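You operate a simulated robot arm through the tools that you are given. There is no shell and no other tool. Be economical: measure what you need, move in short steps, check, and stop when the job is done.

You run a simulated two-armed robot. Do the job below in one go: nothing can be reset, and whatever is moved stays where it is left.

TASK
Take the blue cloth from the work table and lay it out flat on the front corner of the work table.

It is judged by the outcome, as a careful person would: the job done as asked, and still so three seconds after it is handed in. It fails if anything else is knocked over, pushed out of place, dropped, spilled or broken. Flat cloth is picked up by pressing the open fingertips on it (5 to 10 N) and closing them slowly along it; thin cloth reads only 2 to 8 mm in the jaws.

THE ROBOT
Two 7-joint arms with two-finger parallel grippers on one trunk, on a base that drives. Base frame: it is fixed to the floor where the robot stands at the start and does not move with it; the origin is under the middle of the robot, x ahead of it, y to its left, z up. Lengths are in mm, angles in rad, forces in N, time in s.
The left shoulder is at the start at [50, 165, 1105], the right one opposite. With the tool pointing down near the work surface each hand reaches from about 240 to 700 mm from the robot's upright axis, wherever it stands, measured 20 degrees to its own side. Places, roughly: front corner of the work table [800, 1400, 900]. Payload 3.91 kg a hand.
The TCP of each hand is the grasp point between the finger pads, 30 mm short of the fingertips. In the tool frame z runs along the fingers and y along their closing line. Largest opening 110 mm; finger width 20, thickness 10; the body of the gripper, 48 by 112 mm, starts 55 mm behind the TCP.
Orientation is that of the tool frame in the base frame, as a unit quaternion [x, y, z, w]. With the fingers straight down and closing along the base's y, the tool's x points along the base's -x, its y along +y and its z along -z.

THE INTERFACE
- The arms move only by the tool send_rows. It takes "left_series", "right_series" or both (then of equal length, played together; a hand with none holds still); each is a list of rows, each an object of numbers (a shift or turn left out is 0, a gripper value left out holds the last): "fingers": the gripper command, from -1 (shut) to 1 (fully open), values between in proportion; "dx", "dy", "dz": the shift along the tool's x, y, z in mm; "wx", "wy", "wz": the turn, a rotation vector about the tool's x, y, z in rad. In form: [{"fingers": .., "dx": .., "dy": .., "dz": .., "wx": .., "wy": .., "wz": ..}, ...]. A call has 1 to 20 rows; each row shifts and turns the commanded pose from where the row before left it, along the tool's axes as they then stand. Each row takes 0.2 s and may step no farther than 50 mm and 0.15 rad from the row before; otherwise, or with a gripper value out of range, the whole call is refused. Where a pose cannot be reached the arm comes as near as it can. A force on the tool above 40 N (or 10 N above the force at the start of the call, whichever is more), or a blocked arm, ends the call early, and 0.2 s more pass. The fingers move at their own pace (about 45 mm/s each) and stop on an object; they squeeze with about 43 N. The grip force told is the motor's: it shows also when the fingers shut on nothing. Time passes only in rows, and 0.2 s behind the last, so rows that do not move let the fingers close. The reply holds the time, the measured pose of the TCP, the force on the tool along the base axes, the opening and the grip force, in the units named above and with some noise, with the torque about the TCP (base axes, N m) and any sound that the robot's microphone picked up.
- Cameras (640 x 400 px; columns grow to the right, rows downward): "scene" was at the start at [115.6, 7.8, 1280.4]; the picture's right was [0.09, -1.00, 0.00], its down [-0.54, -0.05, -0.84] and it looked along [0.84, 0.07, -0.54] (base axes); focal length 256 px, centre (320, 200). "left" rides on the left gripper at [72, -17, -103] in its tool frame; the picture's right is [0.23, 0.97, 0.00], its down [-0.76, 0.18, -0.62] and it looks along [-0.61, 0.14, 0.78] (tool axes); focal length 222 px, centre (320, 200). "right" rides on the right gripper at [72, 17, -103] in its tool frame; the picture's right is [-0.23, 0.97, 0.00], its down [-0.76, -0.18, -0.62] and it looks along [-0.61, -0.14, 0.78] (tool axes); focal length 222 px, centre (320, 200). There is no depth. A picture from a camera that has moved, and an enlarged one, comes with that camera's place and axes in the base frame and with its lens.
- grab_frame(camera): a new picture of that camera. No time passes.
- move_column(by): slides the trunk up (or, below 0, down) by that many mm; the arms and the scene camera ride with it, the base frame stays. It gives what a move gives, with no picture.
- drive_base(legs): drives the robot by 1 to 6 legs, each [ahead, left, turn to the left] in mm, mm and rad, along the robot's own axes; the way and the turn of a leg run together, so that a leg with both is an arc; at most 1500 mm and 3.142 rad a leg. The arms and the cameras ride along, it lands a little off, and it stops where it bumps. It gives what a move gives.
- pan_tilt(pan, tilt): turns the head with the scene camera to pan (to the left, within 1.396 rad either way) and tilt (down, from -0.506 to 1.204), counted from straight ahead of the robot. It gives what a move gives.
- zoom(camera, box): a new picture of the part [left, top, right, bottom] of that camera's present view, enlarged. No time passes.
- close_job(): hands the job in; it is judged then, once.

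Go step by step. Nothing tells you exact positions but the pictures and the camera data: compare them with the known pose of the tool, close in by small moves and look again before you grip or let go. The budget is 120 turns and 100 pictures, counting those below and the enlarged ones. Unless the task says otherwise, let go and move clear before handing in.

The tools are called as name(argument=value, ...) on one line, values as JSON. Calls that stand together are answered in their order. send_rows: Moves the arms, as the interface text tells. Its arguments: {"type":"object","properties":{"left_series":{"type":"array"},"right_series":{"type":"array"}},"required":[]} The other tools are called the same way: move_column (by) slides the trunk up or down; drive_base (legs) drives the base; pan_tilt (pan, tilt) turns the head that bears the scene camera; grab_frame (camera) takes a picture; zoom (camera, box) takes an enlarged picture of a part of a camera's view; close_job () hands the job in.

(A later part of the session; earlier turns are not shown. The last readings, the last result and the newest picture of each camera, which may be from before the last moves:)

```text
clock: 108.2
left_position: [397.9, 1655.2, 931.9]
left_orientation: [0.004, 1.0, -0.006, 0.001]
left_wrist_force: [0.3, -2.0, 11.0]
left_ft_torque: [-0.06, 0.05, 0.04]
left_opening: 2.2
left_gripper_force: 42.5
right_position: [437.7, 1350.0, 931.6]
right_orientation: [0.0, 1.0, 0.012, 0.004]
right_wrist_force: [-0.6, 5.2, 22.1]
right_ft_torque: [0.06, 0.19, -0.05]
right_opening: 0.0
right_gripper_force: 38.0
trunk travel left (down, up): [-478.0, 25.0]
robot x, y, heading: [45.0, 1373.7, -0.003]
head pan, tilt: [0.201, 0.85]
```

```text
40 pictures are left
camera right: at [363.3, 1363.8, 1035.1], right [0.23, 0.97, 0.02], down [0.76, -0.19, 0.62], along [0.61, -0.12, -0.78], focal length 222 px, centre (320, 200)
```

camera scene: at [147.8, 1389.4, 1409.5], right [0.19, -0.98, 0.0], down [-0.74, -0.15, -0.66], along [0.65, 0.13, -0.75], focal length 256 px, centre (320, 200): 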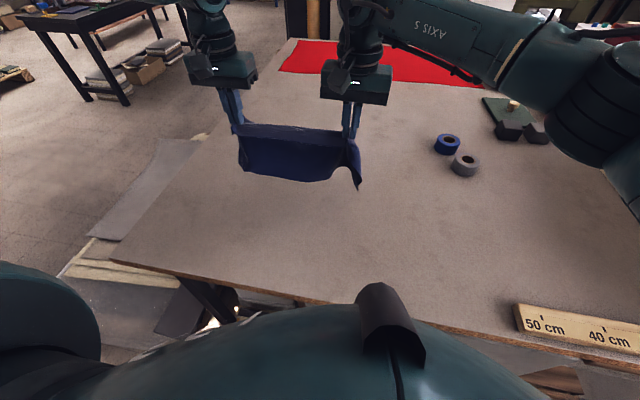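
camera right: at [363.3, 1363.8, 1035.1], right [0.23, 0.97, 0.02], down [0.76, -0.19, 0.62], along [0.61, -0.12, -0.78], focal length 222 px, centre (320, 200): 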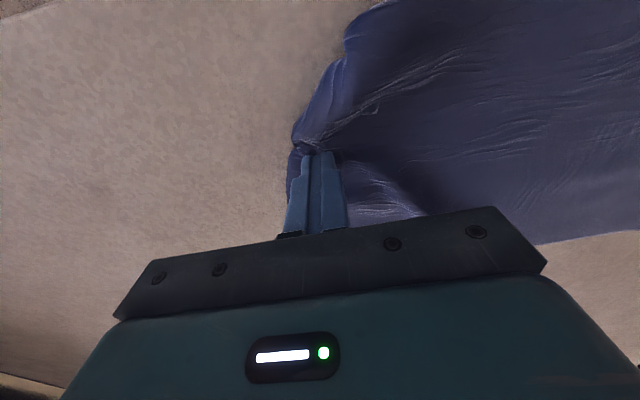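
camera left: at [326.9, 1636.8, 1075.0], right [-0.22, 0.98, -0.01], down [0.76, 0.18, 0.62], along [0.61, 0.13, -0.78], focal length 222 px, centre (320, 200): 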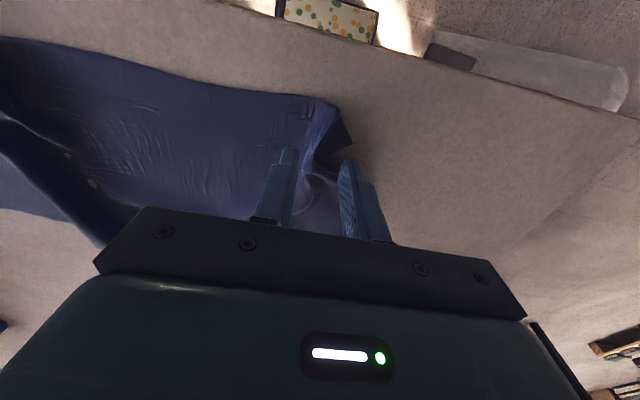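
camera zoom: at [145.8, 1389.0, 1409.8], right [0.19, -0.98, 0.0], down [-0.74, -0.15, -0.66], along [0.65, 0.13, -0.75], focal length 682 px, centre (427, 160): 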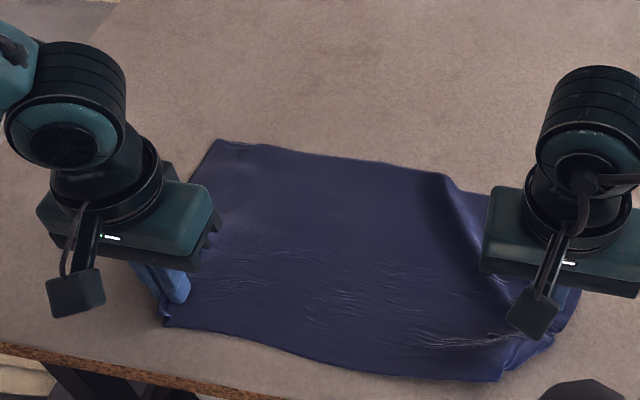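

The drag works very well: the pleat is nearly gone. I'll pull a bit more to the right.

send_rows(right_series=[{"dy": -5}, {"dy": -5, "dx": 2}, {"dy": -5, "dx": 2}, {"dy": -5, "dx": 2}, {}])

zoom(camera="scene", box=[160, 140, 400, 290])

```text
clock: 109.4
left_position: [397.5, 1655.9, 930.9]
left_orientation: [0.005, 1.0, -0.006, 0.002]
left_wrist_force: [-0.8, -4.1, 13.9]
left_ft_torque: [-0.11, 0.12, 0.01]
left_opening: 2.0
left_gripper_force: 42.2
right_position: [432.3, 1330.2, 931.2]
right_orientation: [0.0, 1.0, 0.012, 0.004]
right_wrist_force: [2.7, 9.2, 20.8]
right_ft_torque: [0.18, 0.07, -0.08]
right_opening: 0.1
right_gripper_force: 37.4
trunk travel left (down, up): [-478.0, 25.0]
robot x, y, heading: [46.1, 1374.6, -0.004]
head pan, tilt: [0.201, 0.85]
```

```text
2.67 times, centred on (280, 215) of scene
camera zoom: at [145.9, 1389.2, 1409.8], right [0.19, -0.98, 0.0], down [-0.74, -0.15, -0.66], along [0.65, 0.13, -0.75], focal length 682 px, centre (427, 160)
```

zoom: 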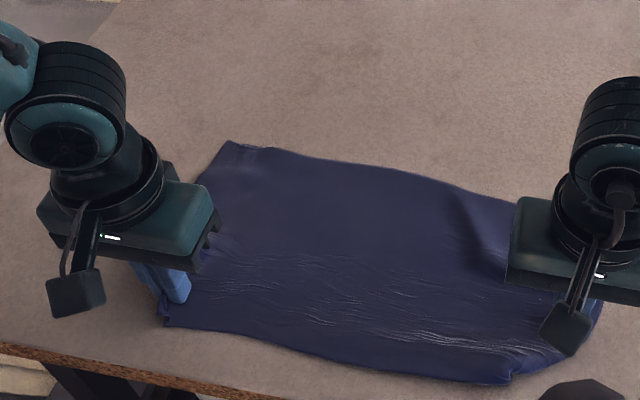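

Almost rectangular. I'll lift the right hand clear and inspect the right side.

send_rows(right_series=[{"dz": -5}, {"dz": -20}, {"dz": -30}, {"dz": -30, "dy": -20}, {"dz": -30, "dy": -30}, {"dy": -30}, {}])

zoom(camera="scene", box=[160, 140, 400, 290])

grab_frame(camera="right")

```text
clock: 111.0
left_position: [398.0, 1655.5, 930.5]
left_orientation: [0.005, 1.0, -0.007, 0.002]
left_wrist_force: [-4.1, 1.9, 20.1]
left_ft_torque: [0.12, 0.18, -0.01]
left_opening: 2.4
left_gripper_force: 42.3
right_position: [431.2, 1248.7, 1042.9]
right_orientation: [0.0, 1.0, 0.012, 0.003]
right_wrist_force: [0.3, -0.3, 0.0]
right_ft_torque: [0.02, -0.02, -0.02]
right_opening: 0.1
right_gripper_force: 37.4
trunk travel left (down, up): [-478.0, 25.0]
robot x, y, heading: [43.2, 1375.7, -0.003]
head pan, tilt: [0.201, 0.85]
```

```text
2.67 times, centred on (280, 215) of scene
camera zoom: at [146.3, 1388.5, 1409.7], right [0.19, -0.98, 0.0], down [-0.74, -0.15, -0.66], along [0.65, 0.13, -0.75], focal length 682 px, centre (427, 160)
```

zoom: 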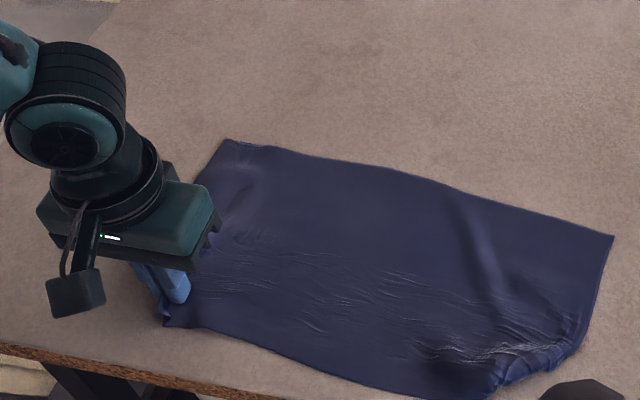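

```text
37 pictures are left
camera right: at [357.0, 1263.4, 1146.1], right [0.23, 0.97, 0.02], down [0.76, -0.19, 0.62], along [0.61, -0.12, -0.78], focal length 222 px, centre (320, 200)
```

right: 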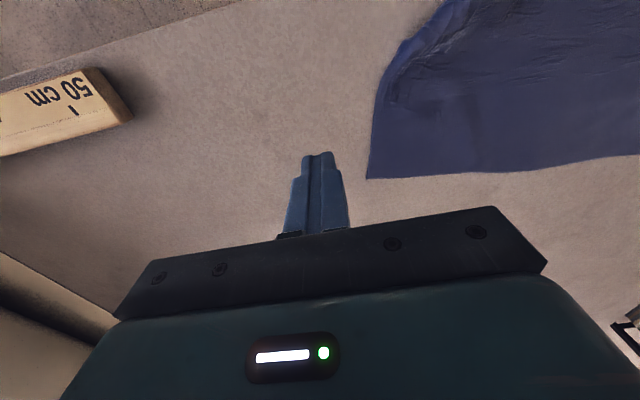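

Nearly flat now. Remaining are a tucked corner C (near right) and a ridge at D under the left hand. I'll release the left and look.

send_rows(left_series=[{"dz": -1, "fingers": -0.6}, {}, {}, {"dz": -20}, {"dz": -30}, {"dz": -30, "dy": 20}, {"dz": -20, "dy": 40}, {"dy": 40, "fingers": -1}, {"dy": 20}, {}])

zoom(camera="scene", box=[160, 140, 400, 290])

grab_frame(camera="left")

```text
clock: 113.2
left_position: [400.0, 1776.6, 1032.5]
left_orientation: [0.006, 1.0, -0.007, 0.0]
left_wrist_force: [0.5, 0.1, 0.7]
left_ft_torque: [0.0, -0.02, 0.02]
left_opening: 0.0
left_gripper_force: 38.0
right_position: [432.9, 1250.7, 1041.8]
right_orientation: [-0.001, 1.0, 0.011, 0.001]
right_wrist_force: [0.3, -0.1, -0.6]
right_ft_torque: [0.02, 0.01, 0.03]
right_opening: 0.0
right_gripper_force: 37.5
trunk travel left (down, up): [-478.0, 25.0]
robot x, y, heading: [48.4, 1373.5, -0.003]
head pan, tilt: [0.201, 0.85]
```

```text
2.67 times, centred on (280, 215) of scene
camera zoom: at [148.1, 1389.0, 1409.5], right [0.19, -0.98, 0.0], down [-0.74, -0.15, -0.66], along [0.65, 0.13, -0.75], focal length 682 px, centre (427, 160)
```

zoom: 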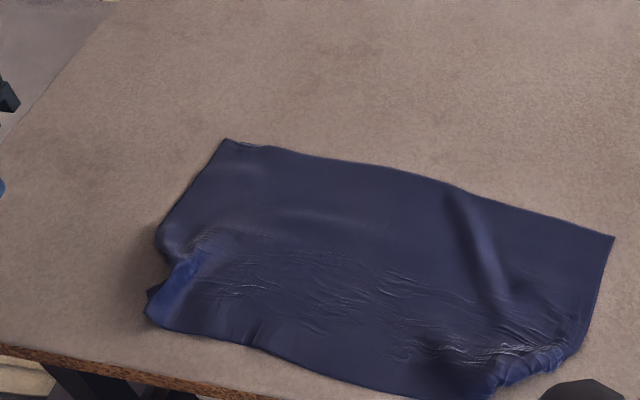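

```text
35 pictures are left
camera left: at [327.6, 1758.9, 1135.7], right [-0.22, 0.98, -0.01], down [0.76, 0.18, 0.62], along [0.61, 0.13, -0.78], focal length 222 px, centre (320, 200)
```

left: 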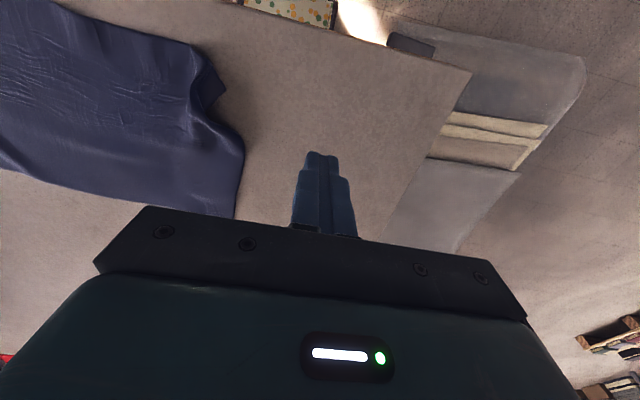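

D has a small lip folded over it and C is bunched. I'll press the closed fingertips at each, aiming to drag them outward like before.

send_rows(left_series=[{"dy": -29}, {"dy": -29}, {"dy": -29}, {"dy": -29}, {"dz": 25}, {"dz": 25}, {"dz": 25}, {"dz": 18}, {"dz": 5}, {}], right_series=[{"dx": 9, "dy": 28}, {"dx": 9, "dy": 28}, {"dx": 9, "dy": 28}, {"dx": 9, "dy": 28}, {"dz": 28}, {"dz": 28}, {"dz": 28}, {"dz": 18}, {"dz": 3}, {}])

grab_frame(camera="left")

grab_frame(camera="right")

```text
clock: 115.4
left_position: [399.1, 1659.4, 934.3]
left_orientation: [0.005, 1.0, -0.006, 0.001]
left_wrist_force: [-0.5, -0.6, 0.5]
left_ft_torque: [-0.01, -0.02, 0.0]
left_opening: 0.0
left_gripper_force: 37.9
right_position: [396.0, 1362.3, 938.8]
right_orientation: [0.0, 1.0, 0.011, 0.002]
right_wrist_force: [0.3, -0.7, -0.6]
right_ft_torque: [0.0, 0.0, 0.04]
right_opening: 0.4
right_gripper_force: 38.1
trunk travel left (down, up): [-478.0, 25.0]
robot x, y, heading: [48.0, 1373.9, -0.005]
head pan, tilt: [0.201, 0.85]
```

```text
34 pictures are left
camera left: at [326.7, 1643.1, 1036.9], right [-0.22, 0.98, -0.01], down [0.76, 0.18, 0.62], along [0.61, 0.13, -0.78], focal length 222 px, centre (320, 200)
```

left: 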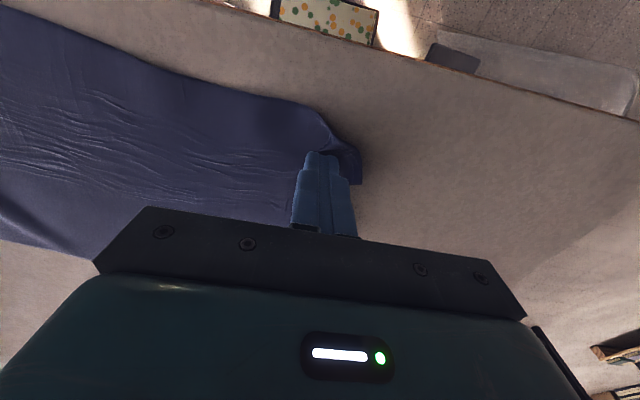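

```text
33 pictures are left
camera right: at [322.7, 1375.5, 1042.0], right [0.23, 0.97, 0.02], down [0.76, -0.19, 0.62], along [0.61, -0.12, -0.78], focal length 222 px, centre (320, 200)
```

right: 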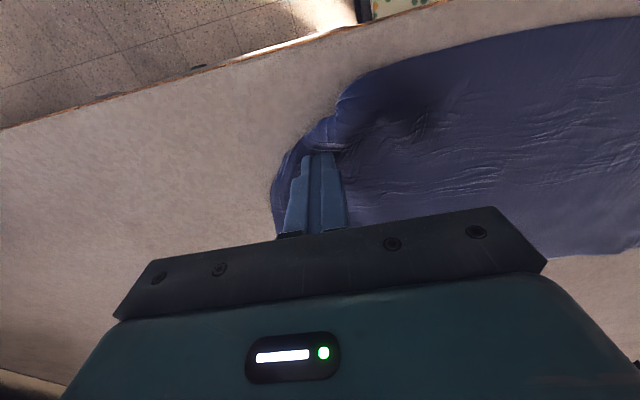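

send_rows(left_series=[{"dz": 1.5}, {"dz": 1.5}, {"dz": 1}, {}], right_series=[{"dz": 3}, {"dz": 2.5}, {"dz": 1.5}, {}])

```text
clock: 116.4
left_position: [398.4, 1658.9, 932.8]
left_orientation: [0.004, 1.0, -0.005, 0.004]
left_wrist_force: [1.7, 4.3, 27.8]
left_ft_torque: [0.24, -0.18, 0.04]
left_opening: 0.0
left_gripper_force: 37.4
right_position: [396.8, 1362.0, 933.8]
right_orientation: [-0.001, 1.0, 0.011, 0.002]
right_wrist_force: [-0.3, 0.6, 0.9]
right_ft_torque: [-0.01, -0.04, -0.02]
right_opening: 0.0
right_gripper_force: 37.3
trunk travel left (down, up): [-478.0, 25.0]
robot x, y, heading: [45.5, 1374.3, -0.009]
head pan, tilt: [0.201, 0.85]
```

send_rows(left_series=[{"dz": -1}, {"dy": 5}, {"dy": 6}, {"dy": 6}, {"dy": 6}, {"dy": 6}, {"dy": 6}, {}], right_series=[{"dz": 2}, {"dz": 0.7}, {"dy": -6, "dx": 2}, {"dy": -6, "dx": 2}, {"dy": -6, "dx": 2}, {"dy": -6, "dx": 2}, {"dy": -6, "dx": 2}, {"dy": -6, "dx": 2}])

grab_frame(camera="left")

grab_frame(camera="right")

```text
clock: 118.2
left_position: [397.2, 1696.3, 932.0]
left_orientation: [0.005, 1.0, -0.006, 0.001]
left_wrist_force: [-0.5, -2.8, 3.9]
left_ft_torque: [-0.07, 0.03, 0.0]
left_opening: 0.3
left_gripper_force: 38.0
right_position: [386.3, 1327.5, 932.3]
right_orientation: [0.0, 1.0, 0.011, 0.003]
right_wrist_force: [1.8, 7.1, 22.1]
right_ft_torque: [0.3, 0.14, -0.09]
right_opening: 0.0
right_gripper_force: 37.5
trunk travel left (down, up): [-478.0, 25.0]
robot x, y, heading: [44.6, 1372.6, -0.009]
head pan, tilt: [0.201, 0.85]
```

```text
32 pictures are left
camera left: at [325.0, 1679.1, 1034.9], right [-0.22, 0.98, -0.01], down [0.76, 0.18, 0.62], along [0.61, 0.13, -0.78], focal length 222 px, centre (320, 200)
```

left: 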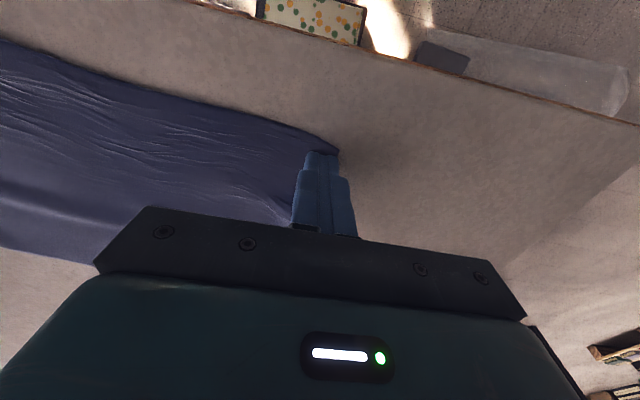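

```text
31 pictures are left
camera right: at [310.8, 1341.5, 1035.6], right [0.23, 0.97, 0.02], down [0.76, -0.19, 0.62], along [0.61, -0.12, -0.78], focal length 222 px, centre (320, 200)
```

right: 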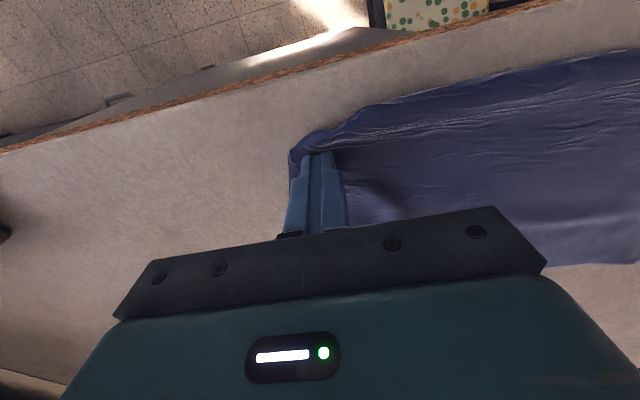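

Both corners came out nicely. I'll lift both hands clear and inspect the whole cloth.

send_rows(left_series=[{"dz": -4}, {"dz": -15}, {"dz": -30}, {"dz": -30, "dy": 20}, {"dz": -30, "dy": 40}, {"dy": 40}, {}], right_series=[{"dz": -4}, {"dz": -15}, {"dz": -30}, {"dz": -30, "dy": -20}, {"dz": -30, "dy": -40}, {"dy": -40}, {}])

zoom(camera="scene", box=[160, 140, 400, 290])

```text
clock: 119.8
left_position: [400.3, 1795.5, 1042.0]
left_orientation: [0.006, 1.0, -0.006, 0.0]
left_wrist_force: [-0.7, 0.9, 0.1]
left_ft_torque: [-0.01, -0.01, 0.02]
left_opening: 0.0
left_gripper_force: 37.8
right_position: [386.1, 1221.0, 1033.3]
right_orientation: [-0.001, 1.0, 0.011, 0.001]
right_wrist_force: [-0.5, -0.2, -0.2]
right_ft_torque: [-0.01, -0.02, 0.0]
right_opening: 0.0
right_gripper_force: 38.2
trunk travel left (down, up): [-478.0, 25.0]
robot x, y, heading: [42.9, 1373.3, -0.007]
head pan, tilt: [0.201, 0.85]
```

```text
2.67 times, centred on (280, 215) of scene
camera zoom: at [148.3, 1389.2, 1409.5], right [0.19, -0.98, 0.0], down [-0.74, -0.15, -0.66], along [0.65, 0.13, -0.75], focal length 682 px, centre (427, 160)
```

zoom: 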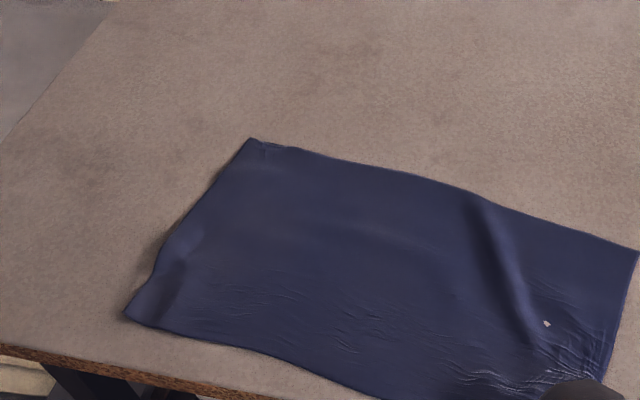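

The cloth is nearly flat and rectangular at x 365–585, y 1270–1690, with one soft ridge on the right. I'll press both hands near the far corners and drag the cloth further onto the table, straightening it at the same time.

send_rows(left_series=[{"dx": -30, "dy": -31}, {"dx": -30, "dy": -31}, {"dx": -30, "dy": -31}, {"dx": -31, "dy": -31}, {"dx": -31, "dy": -31}, {"dz": 30}, {"dz": 30}, {"dz": 25}, {"dz": 18}, {"dz": 4}, {}], right_series=[{"dx": -21, "dy": 16}, {"dx": -21, "dy": 16}, {"dx": -21, "dy": 16}, {"dx": -21, "dy": 16}, {"dx": -21, "dy": 16}, {"dz": 30}, {"dz": 30}, {"dz": 22}, {"dz": 12}, {"dz": 4}, {}])

grab_frame(camera="left")

grab_frame(camera="right")

```text
clock: 122.2
left_position: [531.8, 1649.3, 949.9]
left_orientation: [0.005, 1.0, -0.007, 0.001]
left_wrist_force: [-0.1, 0.2, 0.0]
left_ft_torque: [0.0, 0.02, 0.0]
left_opening: 0.2
left_gripper_force: 37.7
left hand out of reach, approached as far as the arm can: row 8, 9
right_position: [490.4, 1305.8, 939.3]
right_orientation: [-0.001, 1.0, 0.01, 0.002]
right_wrist_force: [0.3, -0.4, -0.1]
right_ft_torque: [0.01, 0.02, 0.0]
right_opening: 0.0
right_gripper_force: 37.3
trunk travel left (down, up): [-478.0, 25.0]
robot x, y, heading: [46.0, 1375.3, -0.002]
head pan, tilt: [0.201, 0.85]
```

```text
29 pictures are left
camera left: at [460.3, 1632.6, 1053.5], right [-0.22, 0.98, -0.01], down [0.76, 0.18, 0.62], along [0.61, 0.13, -0.78], focal length 222 px, centre (320, 200)
```

left: 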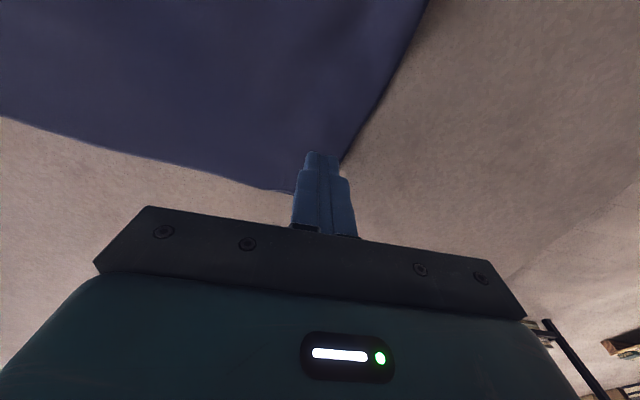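

```text
28 pictures are left
camera right: at [415.9, 1320.2, 1043.4], right [0.23, 0.97, 0.02], down [0.76, -0.19, 0.62], along [0.61, -0.12, -0.78], focal length 222 px, centre (320, 200)
```

right: 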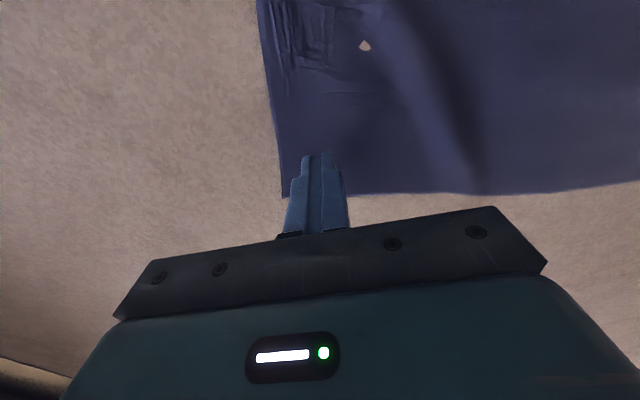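

The left arm's reach is limited at this low height with the trunk up; I'll raise the hands 130 mm and lower the trunk 130 mm to get into the better range.

send_rows(left_series=[{"dz": -26}, {"dz": -26}, {"dz": -26}, {"dz": -26}, {"dz": -26}, {}], right_series=[{"dz": -28}, {"dz": -28}, {"dz": -28}, {"dz": -28}, {"dz": -28}, {}])

move_column(by=-125)

```text
clock: 123.6
left_position: [535.7, 1651.2, 1079.3]
left_orientation: [0.004, 1.0, -0.006, 0.0]
left_wrist_force: [0.4, 0.1, 0.1]
left_ft_torque: [0.03, -0.01, 0.0]
left_opening: 0.0
left_gripper_force: 37.8
right_position: [490.3, 1305.1, 1081.0]
right_orientation: [0.0, 1.0, 0.012, 0.001]
right_wrist_force: [-0.1, -0.8, 0.1]
right_ft_torque: [-0.01, 0.0, 0.01]
right_opening: 0.0
right_gripper_force: 37.3
trunk travel left (down, up): [-478.0, 25.0]
robot x, y, heading: [45.5, 1376.3, -0.005]
head pan, tilt: [0.201, 0.85]
```

```text
clock: 125.2
left_position: [535.8, 1651.3, 954.8]
left_orientation: [0.005, 1.0, -0.006, 0.0]
left_wrist_force: [0.9, -0.4, 0.2]
left_ft_torque: [-0.01, -0.03, -0.01]
left_opening: 0.0
left_gripper_force: 37.6
right_position: [488.7, 1304.2, 955.9]
right_orientation: [0.0, 1.0, 0.01, 0.002]
right_wrist_force: [0.4, 0.0, 1.6]
right_ft_torque: [0.01, 0.0, -0.01]
right_opening: 0.0
right_gripper_force: 37.7
trunk travel left (down, up): [-353.0, 150.0]
robot x, y, heading: [46.9, 1373.5, -0.0]
head pan, tilt: [0.201, 0.85]
```

send_rows(left_series=[{"dz": 8, "dy": -8}, {"dz": 8}, {"dz": 4}, {"dz": 2}, {}], right_series=[{"dz": 8}, {"dz": 8}, {"dz": 5}, {"dz": 2}, {}])

```text
clock: 126.3
left_position: [534.8, 1641.5, 931.8]
left_orientation: [0.005, 1.0, -0.006, 0.001]
left_wrist_force: [0.2, 0.3, 0.8]
left_ft_torque: [-0.02, 0.02, 0.03]
left_opening: 0.2
left_gripper_force: 37.9
right_position: [489.4, 1303.8, 932.5]
right_orientation: [0.001, 1.0, 0.01, 0.002]
right_wrist_force: [0.3, -0.1, 0.7]
right_ft_torque: [-0.01, 0.0, -0.01]
right_opening: 0.0
right_gripper_force: 37.4
trunk travel left (down, up): [-353.0, 150.0]
robot x, y, heading: [43.2, 1374.5, -0.007]
head pan, tilt: [0.201, 0.85]
```

send_rows(left_series=[{"dz": 1}, {"dz": 1}, {"dz": 1}, {}], right_series=[{"dz": 1}, {"dz": 1}, {"dz": 1}, {}])

```text
clock: 127.3
left_position: [535.4, 1641.5, 929.9]
left_orientation: [0.004, 1.0, -0.006, 0.003]
left_wrist_force: [0.0, 5.8, 22.1]
left_ft_torque: [0.31, 0.06, 0.02]
left_opening: 0.0
left_gripper_force: 37.6
right_position: [488.2, 1305.3, 932.4]
right_orientation: [-0.001, 1.0, 0.011, 0.002]
right_wrist_force: [0.2, 0.2, 0.1]
right_ft_torque: [0.0, -0.01, 0.01]
right_opening: 0.0
right_gripper_force: 37.5
trunk travel left (down, up): [-353.0, 150.0]
robot x, y, heading: [43.0, 1374.7, -0.009]
head pan, tilt: [0.201, 0.85]
```

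send_rows(left_series=[{}, {}, {}, {}, {}, {}, {"dx": -5}, {"dx": -5}, {"dx": -5}, {"dx": -5}, {"dx": -5}, {}], right_series=[{"dz": 1.5}, {"dz": 1.2}, {"dx": -5, "dy": -4}, {"dx": -5, "dy": -4}, {"dx": -5, "dy": -4}, {"dx": -5, "dy": -4}, {"dx": -5}, {"dx": -5}, {"dx": -5}, {"dx": -5}, {"dx": -5}, {}])

grab_frame(camera="scene")

```text
clock: 129.9
left_position: [558.2, 1641.5, 929.8]
left_orientation: [0.004, 1.0, -0.007, 0.003]
left_wrist_force: [-3.8, -2.9, 12.0]
left_ft_torque: [-0.01, 0.08, 0.02]
left_opening: 0.3
left_gripper_force: 38.0
right_position: [532.8, 1289.4, 931.3]
right_orientation: [-0.001, 1.0, 0.012, 0.006]
right_wrist_force: [-7.7, 4.4, 29.6]
right_ft_torque: [-0.12, 0.32, -0.06]
right_opening: 0.0
right_gripper_force: 37.7
trunk travel left (down, up): [-353.0, 150.0]
robot x, y, heading: [48.3, 1373.7, -0.004]
head pan, tilt: [0.201, 0.85]
```

```text
27 pictures are left
camera scene: at [143.5, 1389.2, 1285.0], right [0.19, -0.98, 0.0], down [-0.73, -0.15, -0.66], along [0.65, 0.13, -0.75], focal length 256 px, centre (320, 200)
```

scene: 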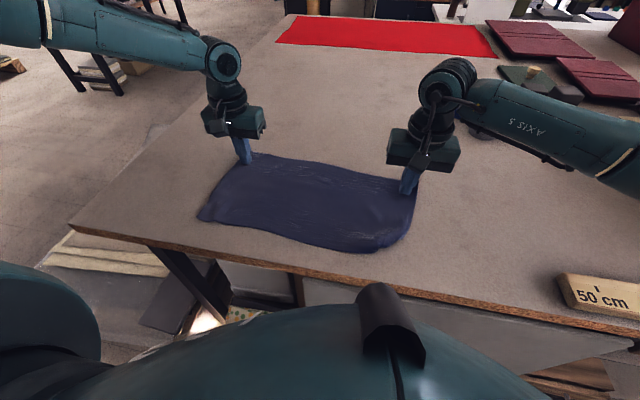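

It's dragging well and looks flat. I'll continue the drag forward about 60 mm.

send_rows(left_series=[{"dx": -6, "dz": 0.3}, {"dx": -6}, {"dx": -6}, {"dx": -6}, {"dx": -6}, {"dx": -6}, {"dx": -6}, {"dx": -6}, {"dx": -6}, {"dx": -6}, {}], right_series=[{"dx": -6, "dz": -0.8}, {"dx": -6}, {"dx": -6}, {"dx": -7}, {"dx": -7}, {"dx": -7}, {"dx": -7}, {"dx": -7}, {"dx": -7}, {"dx": -7}, {}])

grab_frame(camera="scene")

```text
clock: 132.3
left_position: [606.2, 1647.9, 935.7]
left_orientation: [0.004, 1.0, -0.007, 0.003]
left_wrist_force: [-0.2, 0.2, -0.1]
left_ft_torque: [-0.05, 0.04, 0.0]
left_opening: 0.0
left_gripper_force: 37.9
left hand out of reach, approached as far as the arm can: row 8, 9, 10
right_position: [600.0, 1289.9, 930.7]
right_orientation: [0.0, 1.0, 0.012, 0.005]
right_wrist_force: [-6.7, -1.8, 28.1]
right_ft_torque: [-0.24, 0.29, -0.07]
right_opening: 0.0
right_gripper_force: 38.0
trunk travel left (down, up): [-353.0, 150.0]
robot x, y, heading: [46.6, 1371.7, -0.006]
head pan, tilt: [0.201, 0.85]
```

```text
26 pictures are left
camera scene: at [144.8, 1389.5, 1284.9], right [0.19, -0.98, 0.0], down [-0.73, -0.15, -0.66], along [0.65, 0.13, -0.75], focal length 256 px, centre (320, 200)
```

scene: 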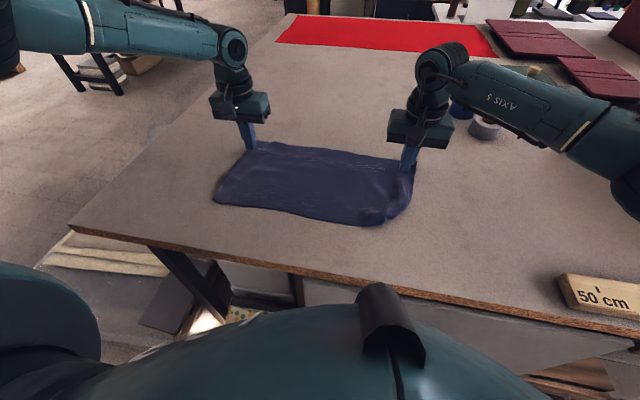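

That is far enough. I'll lift both hands and retract to inspect.

send_rows(left_series=[{"dz": -10}, {"dz": -25}, {"dz": -30}, {"dz": -30}, {"dx": 30, "dy": 20}, {"dx": 40, "dy": 20}, {"dx": 40, "dy": 20}, {"dx": 40, "dy": 20}, {"dx": 30, "dy": 20}, {"dy": 30}, {}], right_series=[{"dz": -5}, {"dz": -25}, {"dz": -30}, {"dz": -30}, {"dx": 30, "dy": -20}, {"dx": 40, "dy": -20}, {"dx": 40, "dy": -20}, {"dx": 40, "dy": -10}, {"dx": 30}, {}, {}])

zoom(camera="scene", box=[190, 110, 446, 270])

grab_frame(camera="right")

```text
clock: 134.8
left_position: [424.5, 1779.3, 1027.0]
left_orientation: [0.005, 1.0, -0.007, 0.001]
left_wrist_force: [0.4, -0.3, 0.5]
left_ft_torque: [0.03, -0.01, 0.02]
left_opening: 0.0
left_gripper_force: 37.5
right_position: [422.1, 1214.6, 1017.1]
right_orientation: [0.0, 1.0, 0.011, 0.002]
right_wrist_force: [0.2, -0.7, -0.6]
right_ft_torque: [-0.05, -0.01, 0.02]
right_opening: 0.0
right_gripper_force: 37.5
trunk travel left (down, up): [-353.0, 150.0]
robot x, y, heading: [44.6, 1371.6, -0.003]
head pan, tilt: [0.201, 0.85]
```

```text
2.50 times, centred on (318, 190) of scene
camera zoom: at [148.0, 1389.0, 1284.5], right [0.19, -0.98, 0.0], down [-0.74, -0.15, -0.66], along [0.65, 0.13, -0.75], focal length 639 px, centre (325, 225)
```

zoom: 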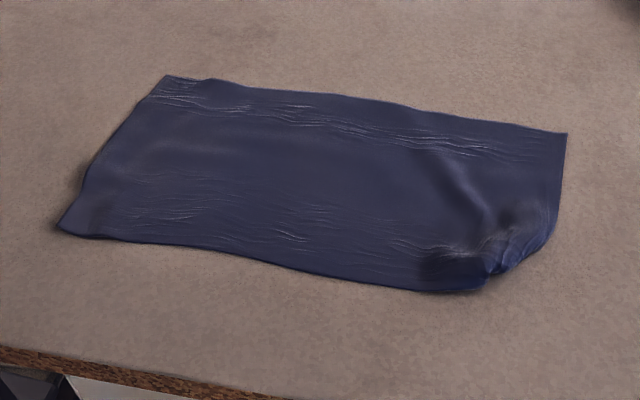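

```text
24 pictures are left
camera right: at [347.6, 1228.2, 1120.4], right [0.23, 0.97, 0.02], down [0.76, -0.19, 0.62], along [0.61, -0.12, -0.78], focal length 222 px, centre (320, 200)
```

right: 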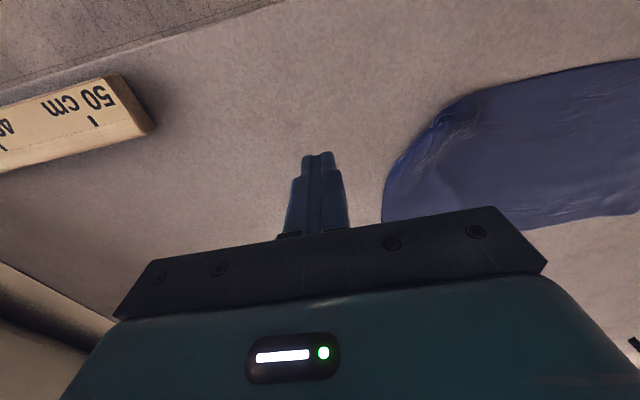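

Only corner C, near right, is still bunched. I'll anchor the cloth with the left hand and drag C outward with the right.

send_rows(left_series=[{"dx": -9, "dy": -36}, {"dx": -9, "dy": -36}, {"dx": -9, "dy": -36}, {"dx": -9, "dy": -36}, {"dx": -9, "dy": -36}, {"dz": 30}, {"dz": 30}, {"dz": 20}, {"dz": 12}, {}], right_series=[{"dx": -10, "dy": 20}, {"dx": -10, "dy": 20}, {"dx": -10, "dy": 20}, {"dx": -10, "dy": 20}, {"dx": -9, "dy": 20}, {"dz": 30}, {"dz": 25}, {"dz": 20}, {"dz": 6}, {}])

grab_frame(camera="right")

```text
clock: 136.9
left_position: [470.7, 1599.8, 935.6]
left_orientation: [0.004, 1.0, -0.006, 0.001]
left_wrist_force: [0.1, -0.8, -0.7]
left_ft_torque: [-0.03, 0.02, 0.01]
left_opening: 0.1
left_gripper_force: 37.5
right_position: [470.5, 1316.5, 937.7]
right_orientation: [-0.001, 1.0, 0.01, 0.002]
right_wrist_force: [-0.3, -0.5, 0.6]
right_ft_torque: [0.04, 0.0, 0.0]
right_opening: 0.2
right_gripper_force: 37.6
trunk travel left (down, up): [-353.0, 150.0]
robot x, y, heading: [42.1, 1373.1, -0.001]
head pan, tilt: [0.201, 0.85]
```

```text
23 pictures are left
camera right: at [396.7, 1330.7, 1041.3], right [0.23, 0.97, 0.02], down [0.76, -0.19, 0.62], along [0.61, -0.12, -0.78], focal length 222 px, centre (320, 200)
```

right: 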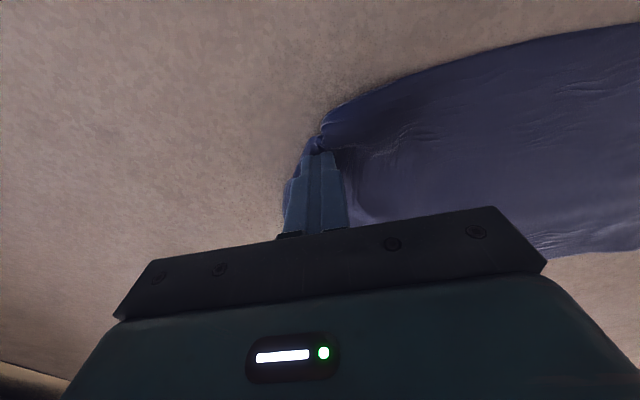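

send_rows(left_series=[{"dz": 3}, {"dz": 1.5}, {"dz": 1}, {"dz": 0.5}, {}], right_series=[{"dz": 3}, {"dz": 1.5}, {"dz": 1.5}, {"dz": 1}, {}])

```text
clock: 138.2
left_position: [472.3, 1598.6, 931.5]
left_orientation: [0.005, 1.0, -0.007, 0.001]
left_wrist_force: [0.5, 0.3, 5.0]
left_ft_torque: [0.01, -0.01, 0.01]
left_opening: 0.1
left_gripper_force: 37.4
right_position: [470.0, 1319.4, 932.7]
right_orientation: [0.0, 1.0, 0.011, 0.003]
right_wrist_force: [-2.6, -3.1, 20.2]
right_ft_torque: [-0.01, 0.1, 0.01]
right_opening: 0.1
right_gripper_force: 37.6
trunk travel left (down, up): [-353.0, 150.0]
robot x, y, heading: [45.9, 1375.7, -0.008]
head pan, tilt: [0.201, 0.85]
```

send_rows(left_series=[{"dz": 1}, {"dz": 0.5}, {}, {}, {}, {}, {}, {}, {}, {}, {}], right_series=[{}, {}, {"dy": -6, "dx": 2}, {"dy": -6, "dx": 3}, {"dy": -6, "dx": 3}, {"dy": -6, "dx": 3}, {"dy": -6, "dx": 3}, {"dy": -6, "dx": 3}, {"dy": -6, "dx": 3}, {"dy": -5, "dx": 2}, {}])

grab_frame(camera="right")

zoom(camera="scene", box=[190, 110, 446, 270])

```text
clock: 140.6
left_position: [469.6, 1597.7, 931.4]
left_orientation: [0.007, 1.0, -0.007, 0.004]
left_wrist_force: [2.7, -7.4, 23.0]
left_ft_torque: [-0.12, -0.05, -0.03]
left_opening: 0.3
left_gripper_force: 37.9
right_position: [448.4, 1271.7, 931.7]
right_orientation: [0.0, 1.0, 0.012, 0.003]
right_wrist_force: [1.2, 12.4, 20.5]
right_ft_torque: [0.53, -0.23, 0.07]
right_opening: 0.0
right_gripper_force: 37.9
trunk travel left (down, up): [-353.0, 150.0]
robot x, y, heading: [47.6, 1373.5, -0.003]
head pan, tilt: [0.201, 0.85]
```

```text
22 pictures are left
camera right: at [373.2, 1285.3, 1034.9], right [0.23, 0.97, 0.03], down [0.76, -0.19, 0.62], along [0.61, -0.12, -0.78], focal length 222 px, centre (320, 200)
```

right: 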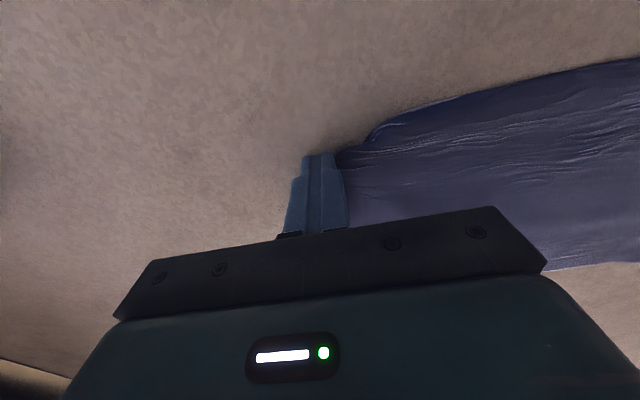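

```text
2.50 times, centred on (318, 190) of scene
camera zoom: at [145.5, 1389.1, 1284.9], right [0.19, -0.98, 0.0], down [-0.74, -0.15, -0.66], along [0.65, 0.13, -0.75], focal length 639 px, centre (325, 225)
```

zoom: 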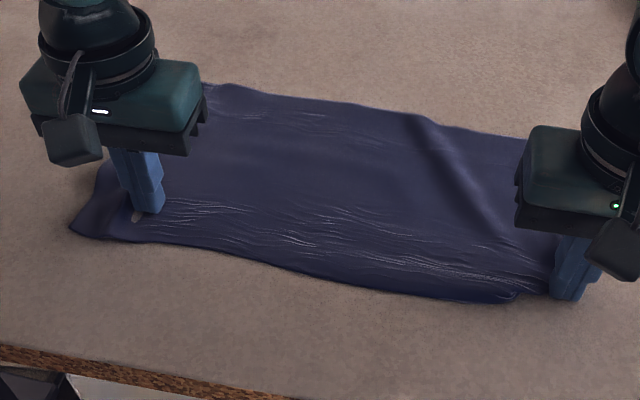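

Corner C came out; a soft ridge remains toward B. I'll lift the right hand, view, then smooth that.

send_rows(right_series=[{"dz": -5}, {"dz": -20}, {"dz": -30}, {"dz": -30, "dy": -30}, {"dz": -20, "dy": -40}, {"dy": -30}, {}])

zoom(camera="scene", box=[190, 110, 446, 270])

```text
clock: 142.2
left_position: [470.2, 1598.4, 931.3]
left_orientation: [0.003, 1.0, -0.006, 0.002]
left_wrist_force: [-0.9, -0.2, 29.6]
left_ft_torque: [0.16, 0.08, -0.01]
left_opening: 0.0
left_gripper_force: 37.2
right_position: [449.1, 1167.4, 1032.0]
right_orientation: [-0.001, 1.0, 0.012, 0.003]
right_wrist_force: [0.3, 0.4, 0.2]
right_ft_torque: [-0.01, -0.01, 0.0]
right_opening: 0.0
right_gripper_force: 37.5
trunk travel left (down, up): [-353.0, 150.0]
robot x, y, heading: [46.3, 1377.2, -0.009]
head pan, tilt: [0.201, 0.85]
```

```text
2.50 times, centred on (318, 190) of scene
camera zoom: at [145.9, 1388.0, 1284.8], right [0.19, -0.98, 0.0], down [-0.74, -0.15, -0.66], along [0.65, 0.13, -0.75], focal length 639 px, centre (325, 225)
```

zoom: 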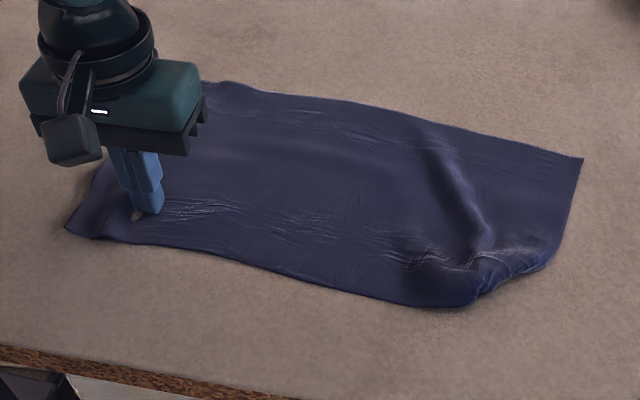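

C partially sprang back; I'll look at it closely.

zoom(camera="scene", box=[340, 190, 430, 246])

zoom(camera="right", box=[380, 30, 620, 180])

```text
7.11 times, centred on (385, 218) of scene
camera zoom: at [145.9, 1388.0, 1284.8], right [0.19, -0.98, 0.0], down [-0.74, -0.15, -0.66], along [0.65, 0.13, -0.75], focal length 1819 px, centre (-142, 72)
```

zoom: 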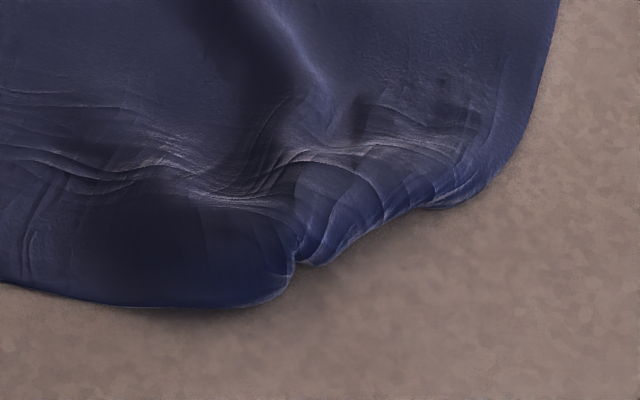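

```text
2.67 times, centred on (500, 105) of right
camera zoom: at [373.5, 1180.6, 1134.3], right [0.23, 0.97, 0.02], down [0.76, -0.19, 0.62], along [0.61, -0.12, -0.78], focal length 592 px, centre (-160, 453)
```

zoom: 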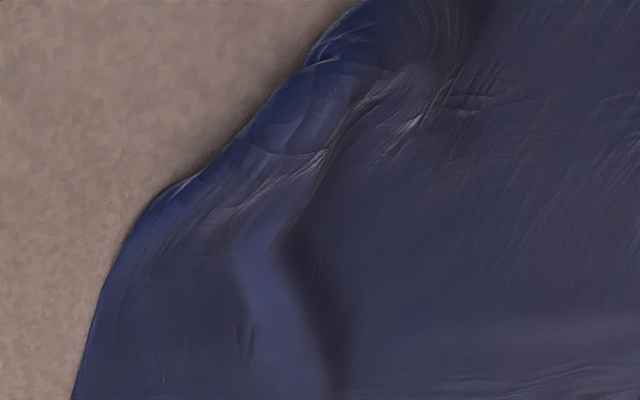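

Corner C is tucked under along a short diagonal. I'll pinch the fold with the right hand, lift it so the corner drops out, and lay it back moving inward so that the corner trails outward.

send_rows(left_series=[{"dz": -0.8}, {}, {}, {}, {}, {}, {}, {}, {}, {}], right_series=[{"fingers": -0.4, "dx": -3, "dy": 39}, {"dx": -3, "dy": 39}, {"dx": -3, "dy": 39}, {"dx": -3, "dy": 39}, {"dz": 30}, {"dz": 30}, {"dz": 20}, {"dz": 12}, {"dz": 4}, {}])

grab_frame(camera="right")

```text
clock: 144.3
left_position: [469.8, 1599.1, 930.9]
left_orientation: [0.004, 1.0, -0.006, 0.001]
left_wrist_force: [-1.6, -2.7, 19.9]
left_ft_torque: [0.03, 0.03, 0.01]
left_opening: 0.0
left_gripper_force: 38.1
right_position: [461.4, 1328.6, 942.5]
right_orientation: [-0.001, 1.0, 0.011, 0.002]
right_wrist_force: [-0.3, 0.3, 1.2]
right_ft_torque: [0.0, 0.02, 0.02]
right_opening: 33.3
right_gripper_force: 0.0
trunk travel left (down, up): [-353.0, 150.0]
robot x, y, heading: [44.6, 1376.0, -0.006]
head pan, tilt: [0.201, 0.85]
```

```text
17 pictures are left
camera right: at [386.5, 1342.6, 1044.4], right [0.23, 0.97, 0.02], down [0.76, -0.19, 0.62], along [0.61, -0.12, -0.78], focal length 222 px, centre (320, 200)
```

right: 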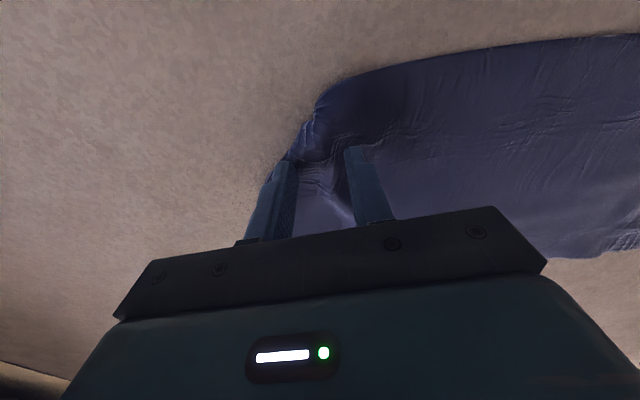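

send_rows(right_series=[{"dz": 4}, {"dz": 3}, {"dz": 2}, {"dz": 1}, {}])

```text
clock: 145.6
left_position: [469.6, 1598.3, 930.9]
left_orientation: [0.005, 1.0, -0.006, 0.001]
left_wrist_force: [0.8, -2.1, 11.6]
left_ft_torque: [-0.02, -0.02, -0.01]
left_opening: 0.0
left_gripper_force: 37.6
right_position: [461.2, 1328.8, 933.4]
right_orientation: [0.0, 1.0, 0.012, 0.005]
right_wrist_force: [0.0, -0.9, 23.1]
right_ft_torque: [-0.5, 0.02, -0.03]
right_opening: 32.9
right_gripper_force: 0.0
trunk travel left (down, up): [-353.0, 150.0]
robot x, y, heading: [44.2, 1376.6, -0.006]
head pan, tilt: [0.201, 0.85]
```

Pressing well; now I'll close slowly, easing slightly.

send_rows(right_series=[{"dz": -1}, {"fingers": -0.46}, {"fingers": -0.53}, {"fingers": -0.6}, {"fingers": -0.67}, {"fingers": -0.74}, {"fingers": -0.81}, {"fingers": -0.88}, {"fingers": -0.95}, {"fingers": -1}, {}, {}])

```text
clock: 148.2
left_position: [470.4, 1597.5, 928.6]
left_orientation: [0.005, 1.0, -0.006, 0.002]
left_wrist_force: [0.0, -0.8, 9.4]
left_ft_torque: [0.05, 0.02, 0.0]
left_opening: 0.0
left_gripper_force: 37.8
right_position: [461.0, 1328.8, 932.1]
right_orientation: [-0.001, 1.0, 0.011, 0.002]
right_wrist_force: [0.4, -2.4, 20.9]
right_ft_torque: [-0.18, 0.0, -0.02]
right_opening: 3.4
right_gripper_force: 43.2
trunk travel left (down, up): [-353.0, 150.0]
robot x, y, heading: [45.6, 1370.5, 0.0]
head pan, tilt: [0.201, 0.85]
```

Gripped (3.4 mm). I'll lift 90 mm and look.

send_rows(right_series=[{"dz": -15}, {"dz": -15}, {"dz": -15}, {"dz": -15}, {"dz": -15}, {"dz": -15}, {}])

zoom(camera="scene", box=[260, 110, 452, 230])

```text
clock: 149.8
left_position: [471.2, 1597.4, 931.1]
left_orientation: [0.006, 1.0, -0.006, 0.002]
left_wrist_force: [-0.2, -13.1, 18.8]
left_ft_torque: [-0.33, 0.07, 0.01]
left_opening: 0.0
left_gripper_force: 38.0
right_position: [458.9, 1326.4, 1021.7]
right_orientation: [-0.001, 1.0, 0.012, 0.002]
right_wrist_force: [1.1, 16.1, -6.0]
right_ft_torque: [0.46, -0.04, -0.15]
right_opening: 3.2
right_gripper_force: 43.0
trunk travel left (down, up): [-353.0, 150.0]
robot x, y, heading: [46.2, 1372.8, -0.0]
head pan, tilt: [0.201, 0.85]
```

```text
3.33 times, centred on (356, 170) of scene
camera zoom: at [147.2, 1389.0, 1284.6], right [0.19, -0.98, 0.0], down [-0.74, -0.15, -0.66], along [0.65, 0.13, -0.75], focal length 852 px, centre (200, 300)
```

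zoom: 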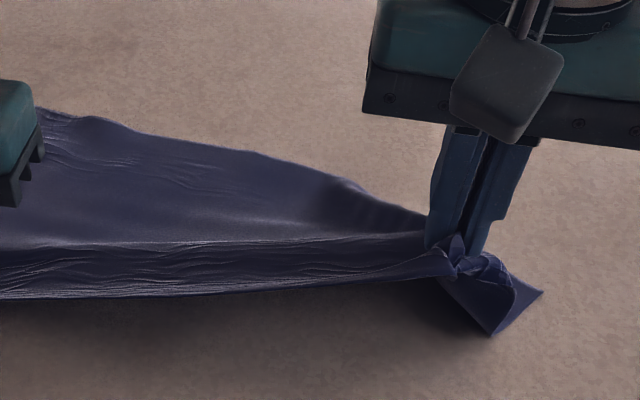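

The tucked corner came free and now points outward. I'll lower it back, easing tension, release, then check.

send_rows(right_series=[{"dz": 15, "dy": 2}, {"dz": 15, "dy": 3}, {"dz": 15, "dy": 3}, {"dz": 15, "dy": 3}, {"dz": 12, "dy": 2}, {"dz": 8}, {"dz": 4}, {"fingers": -0.6}, {}, {}, {"dz": -15}, {"dz": -30}, {"dz": -30, "dy": -30}, {"dz": -20, "dy": -40}, {"dy": -40, "fingers": -1}, {"dy": -10}, {}])

zoom(camera="scene", box=[190, 110, 446, 270])

```text
clock: 153.3
left_position: [470.3, 1598.6, 930.2]
left_orientation: [0.005, 1.0, -0.006, 0.002]
left_wrist_force: [4.1, 0.9, 21.4]
left_ft_torque: [0.13, -0.1, -0.04]
left_opening: 0.0
left_gripper_force: 38.1
right_position: [460.0, 1219.7, 1029.6]
right_orientation: [-0.001, 1.0, 0.011, 0.001]
right_wrist_force: [0.7, -1.0, 0.5]
right_ft_torque: [0.01, -0.04, 0.02]
right_opening: 0.0
right_gripper_force: 38.0
trunk travel left (down, up): [-353.0, 150.0]
robot x, y, heading: [43.3, 1377.0, -0.008]
head pan, tilt: [0.201, 0.85]
```

```text
2.50 times, centred on (318, 190) of scene
camera zoom: at [147.0, 1388.4, 1284.7], right [0.19, -0.98, 0.0], down [-0.74, -0.15, -0.66], along [0.65, 0.13, -0.75], focal length 639 px, centre (325, 225)
```

zoom: 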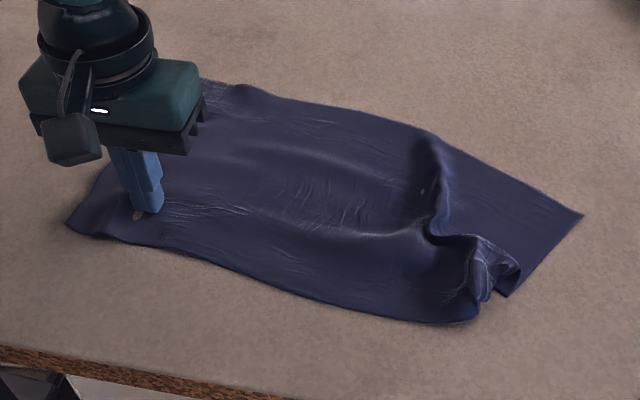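

zoom(camera="right", box=[340, 30, 580, 180])

```text
2.67 times, centred on (460, 105) of right
camera zoom: at [384.2, 1233.4, 1133.4], right [0.23, 0.97, 0.02], down [0.76, -0.19, 0.62], along [0.61, -0.12, -0.78], focal length 592 px, centre (-53, 453)
```

zoom: 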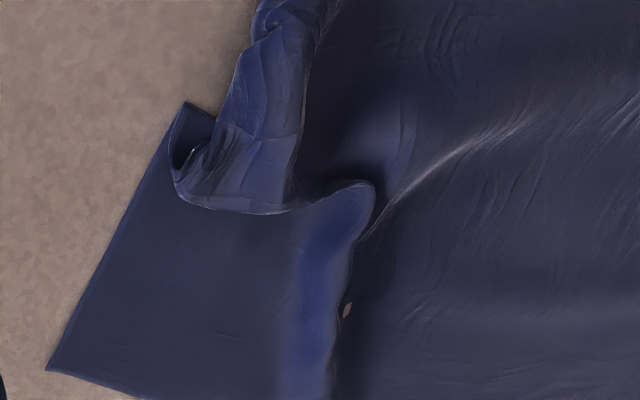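

The right strip is Z-folded because B was pulled in. I'll anchor the near edge with the left hand at (440, 1400) and drag B outward and forward with the right.

send_rows(left_series=[{"dz": -10}, {"dz": -30}, {"dx": 6, "dy": -40}, {"dx": 6, "dy": -40}, {"dx": 6, "dy": -40}, {"dx": 6, "dy": -40}, {"dx": 6, "dy": -38}, {"dz": 20}, {"dz": 16}, {}], right_series=[{"dx": -18, "dy": 18}, {"dx": -18, "dy": 18}, {"dx": -19, "dy": 19}, {"dz": 30}, {"dz": 30}, {"dz": 20}, {"dz": 10}, {"dz": 4}, {"dz": 2}, {}])

```text
clock: 155.6
left_position: [417.2, 1476.2, 953.7]
left_orientation: [0.005, 1.0, -0.007, 0.001]
left_wrist_force: [0.6, -0.7, -0.7]
left_ft_torque: [0.03, -0.02, 0.0]
left_opening: 0.2
left_gripper_force: 37.4
left hand out of reach, approached as far as the arm can: row 6, 7, 8, 9
right_position: [515.6, 1274.5, 933.0]
right_orientation: [0.0, 1.0, 0.011, 0.002]
right_wrist_force: [0.0, 0.0, -0.7]
right_ft_torque: [0.02, 0.04, -0.01]
right_opening: 0.0
right_gripper_force: 38.0
trunk travel left (down, up): [-353.0, 150.0]
robot x, y, heading: [44.5, 1377.7, -0.009]
head pan, tilt: [0.201, 0.85]
```

send_rows(left_series=[{"dx": -14}, {"dx": -14}, {"dz": 12}, {"dz": 8}, {"dz": 2}, {"dz": 1.5}, {"dz": 1}, {}], right_series=[{}, {}, {}, {"dz": 1}, {"dz": 1}, {"dz": 1}, {"dz": 0.5}, {}])

```text
clock: 157.3
left_position: [441.7, 1490.1, 936.4]
left_orientation: [0.005, 1.0, -0.006, 0.001]
left_wrist_force: [-0.1, -0.1, 0.3]
left_ft_torque: [-0.03, -0.01, 0.01]
left_opening: 0.0
left_gripper_force: 37.8
left hand out of reach, approached as far as the arm can: row 1, 2, 3, 5
right_position: [515.6, 1276.3, 931.6]
right_orientation: [0.0, 1.0, 0.01, 0.002]
right_wrist_force: [-0.5, -1.1, 3.5]
right_ft_torque: [-0.08, -0.03, 0.01]
right_opening: 0.1
right_gripper_force: 37.8
trunk travel left (down, up): [-353.0, 150.0]
robot x, y, heading: [43.1, 1373.1, -0.003]
head pan, tilt: [0.201, 0.85]
```

send_rows(left_series=[{"dy": 12}, {"dz": 3}, {"dz": 2}, {"dz": 1.5}, {"dz": 1}, {}], right_series=[{}, {}, {}, {"dz": 1}, {"dz": 0.7}, {}])

```text
clock: 158.7
left_position: [443.4, 1501.7, 932.3]
left_orientation: [0.004, 1.0, -0.008, 0.005]
left_wrist_force: [-2.3, 1.8, 15.3]
left_ft_torque: [0.16, 0.2, -0.02]
left_opening: 0.0
left_gripper_force: 37.5
right_position: [516.0, 1276.7, 931.1]
right_orientation: [-0.001, 1.0, 0.012, 0.004]
right_wrist_force: [0.0, 0.4, 6.9]
right_ft_torque: [-0.01, 0.01, -0.01]
right_opening: 0.0
right_gripper_force: 37.5
trunk travel left (down, up): [-353.0, 150.0]
robot x, y, heading: [44.4, 1375.8, -0.002]
head pan, tilt: [0.201, 0.85]
stopped in row 6 (left hand): the force on the tool passed its limit (the readings are from after the stop); the commanded pose is now the measured one
```

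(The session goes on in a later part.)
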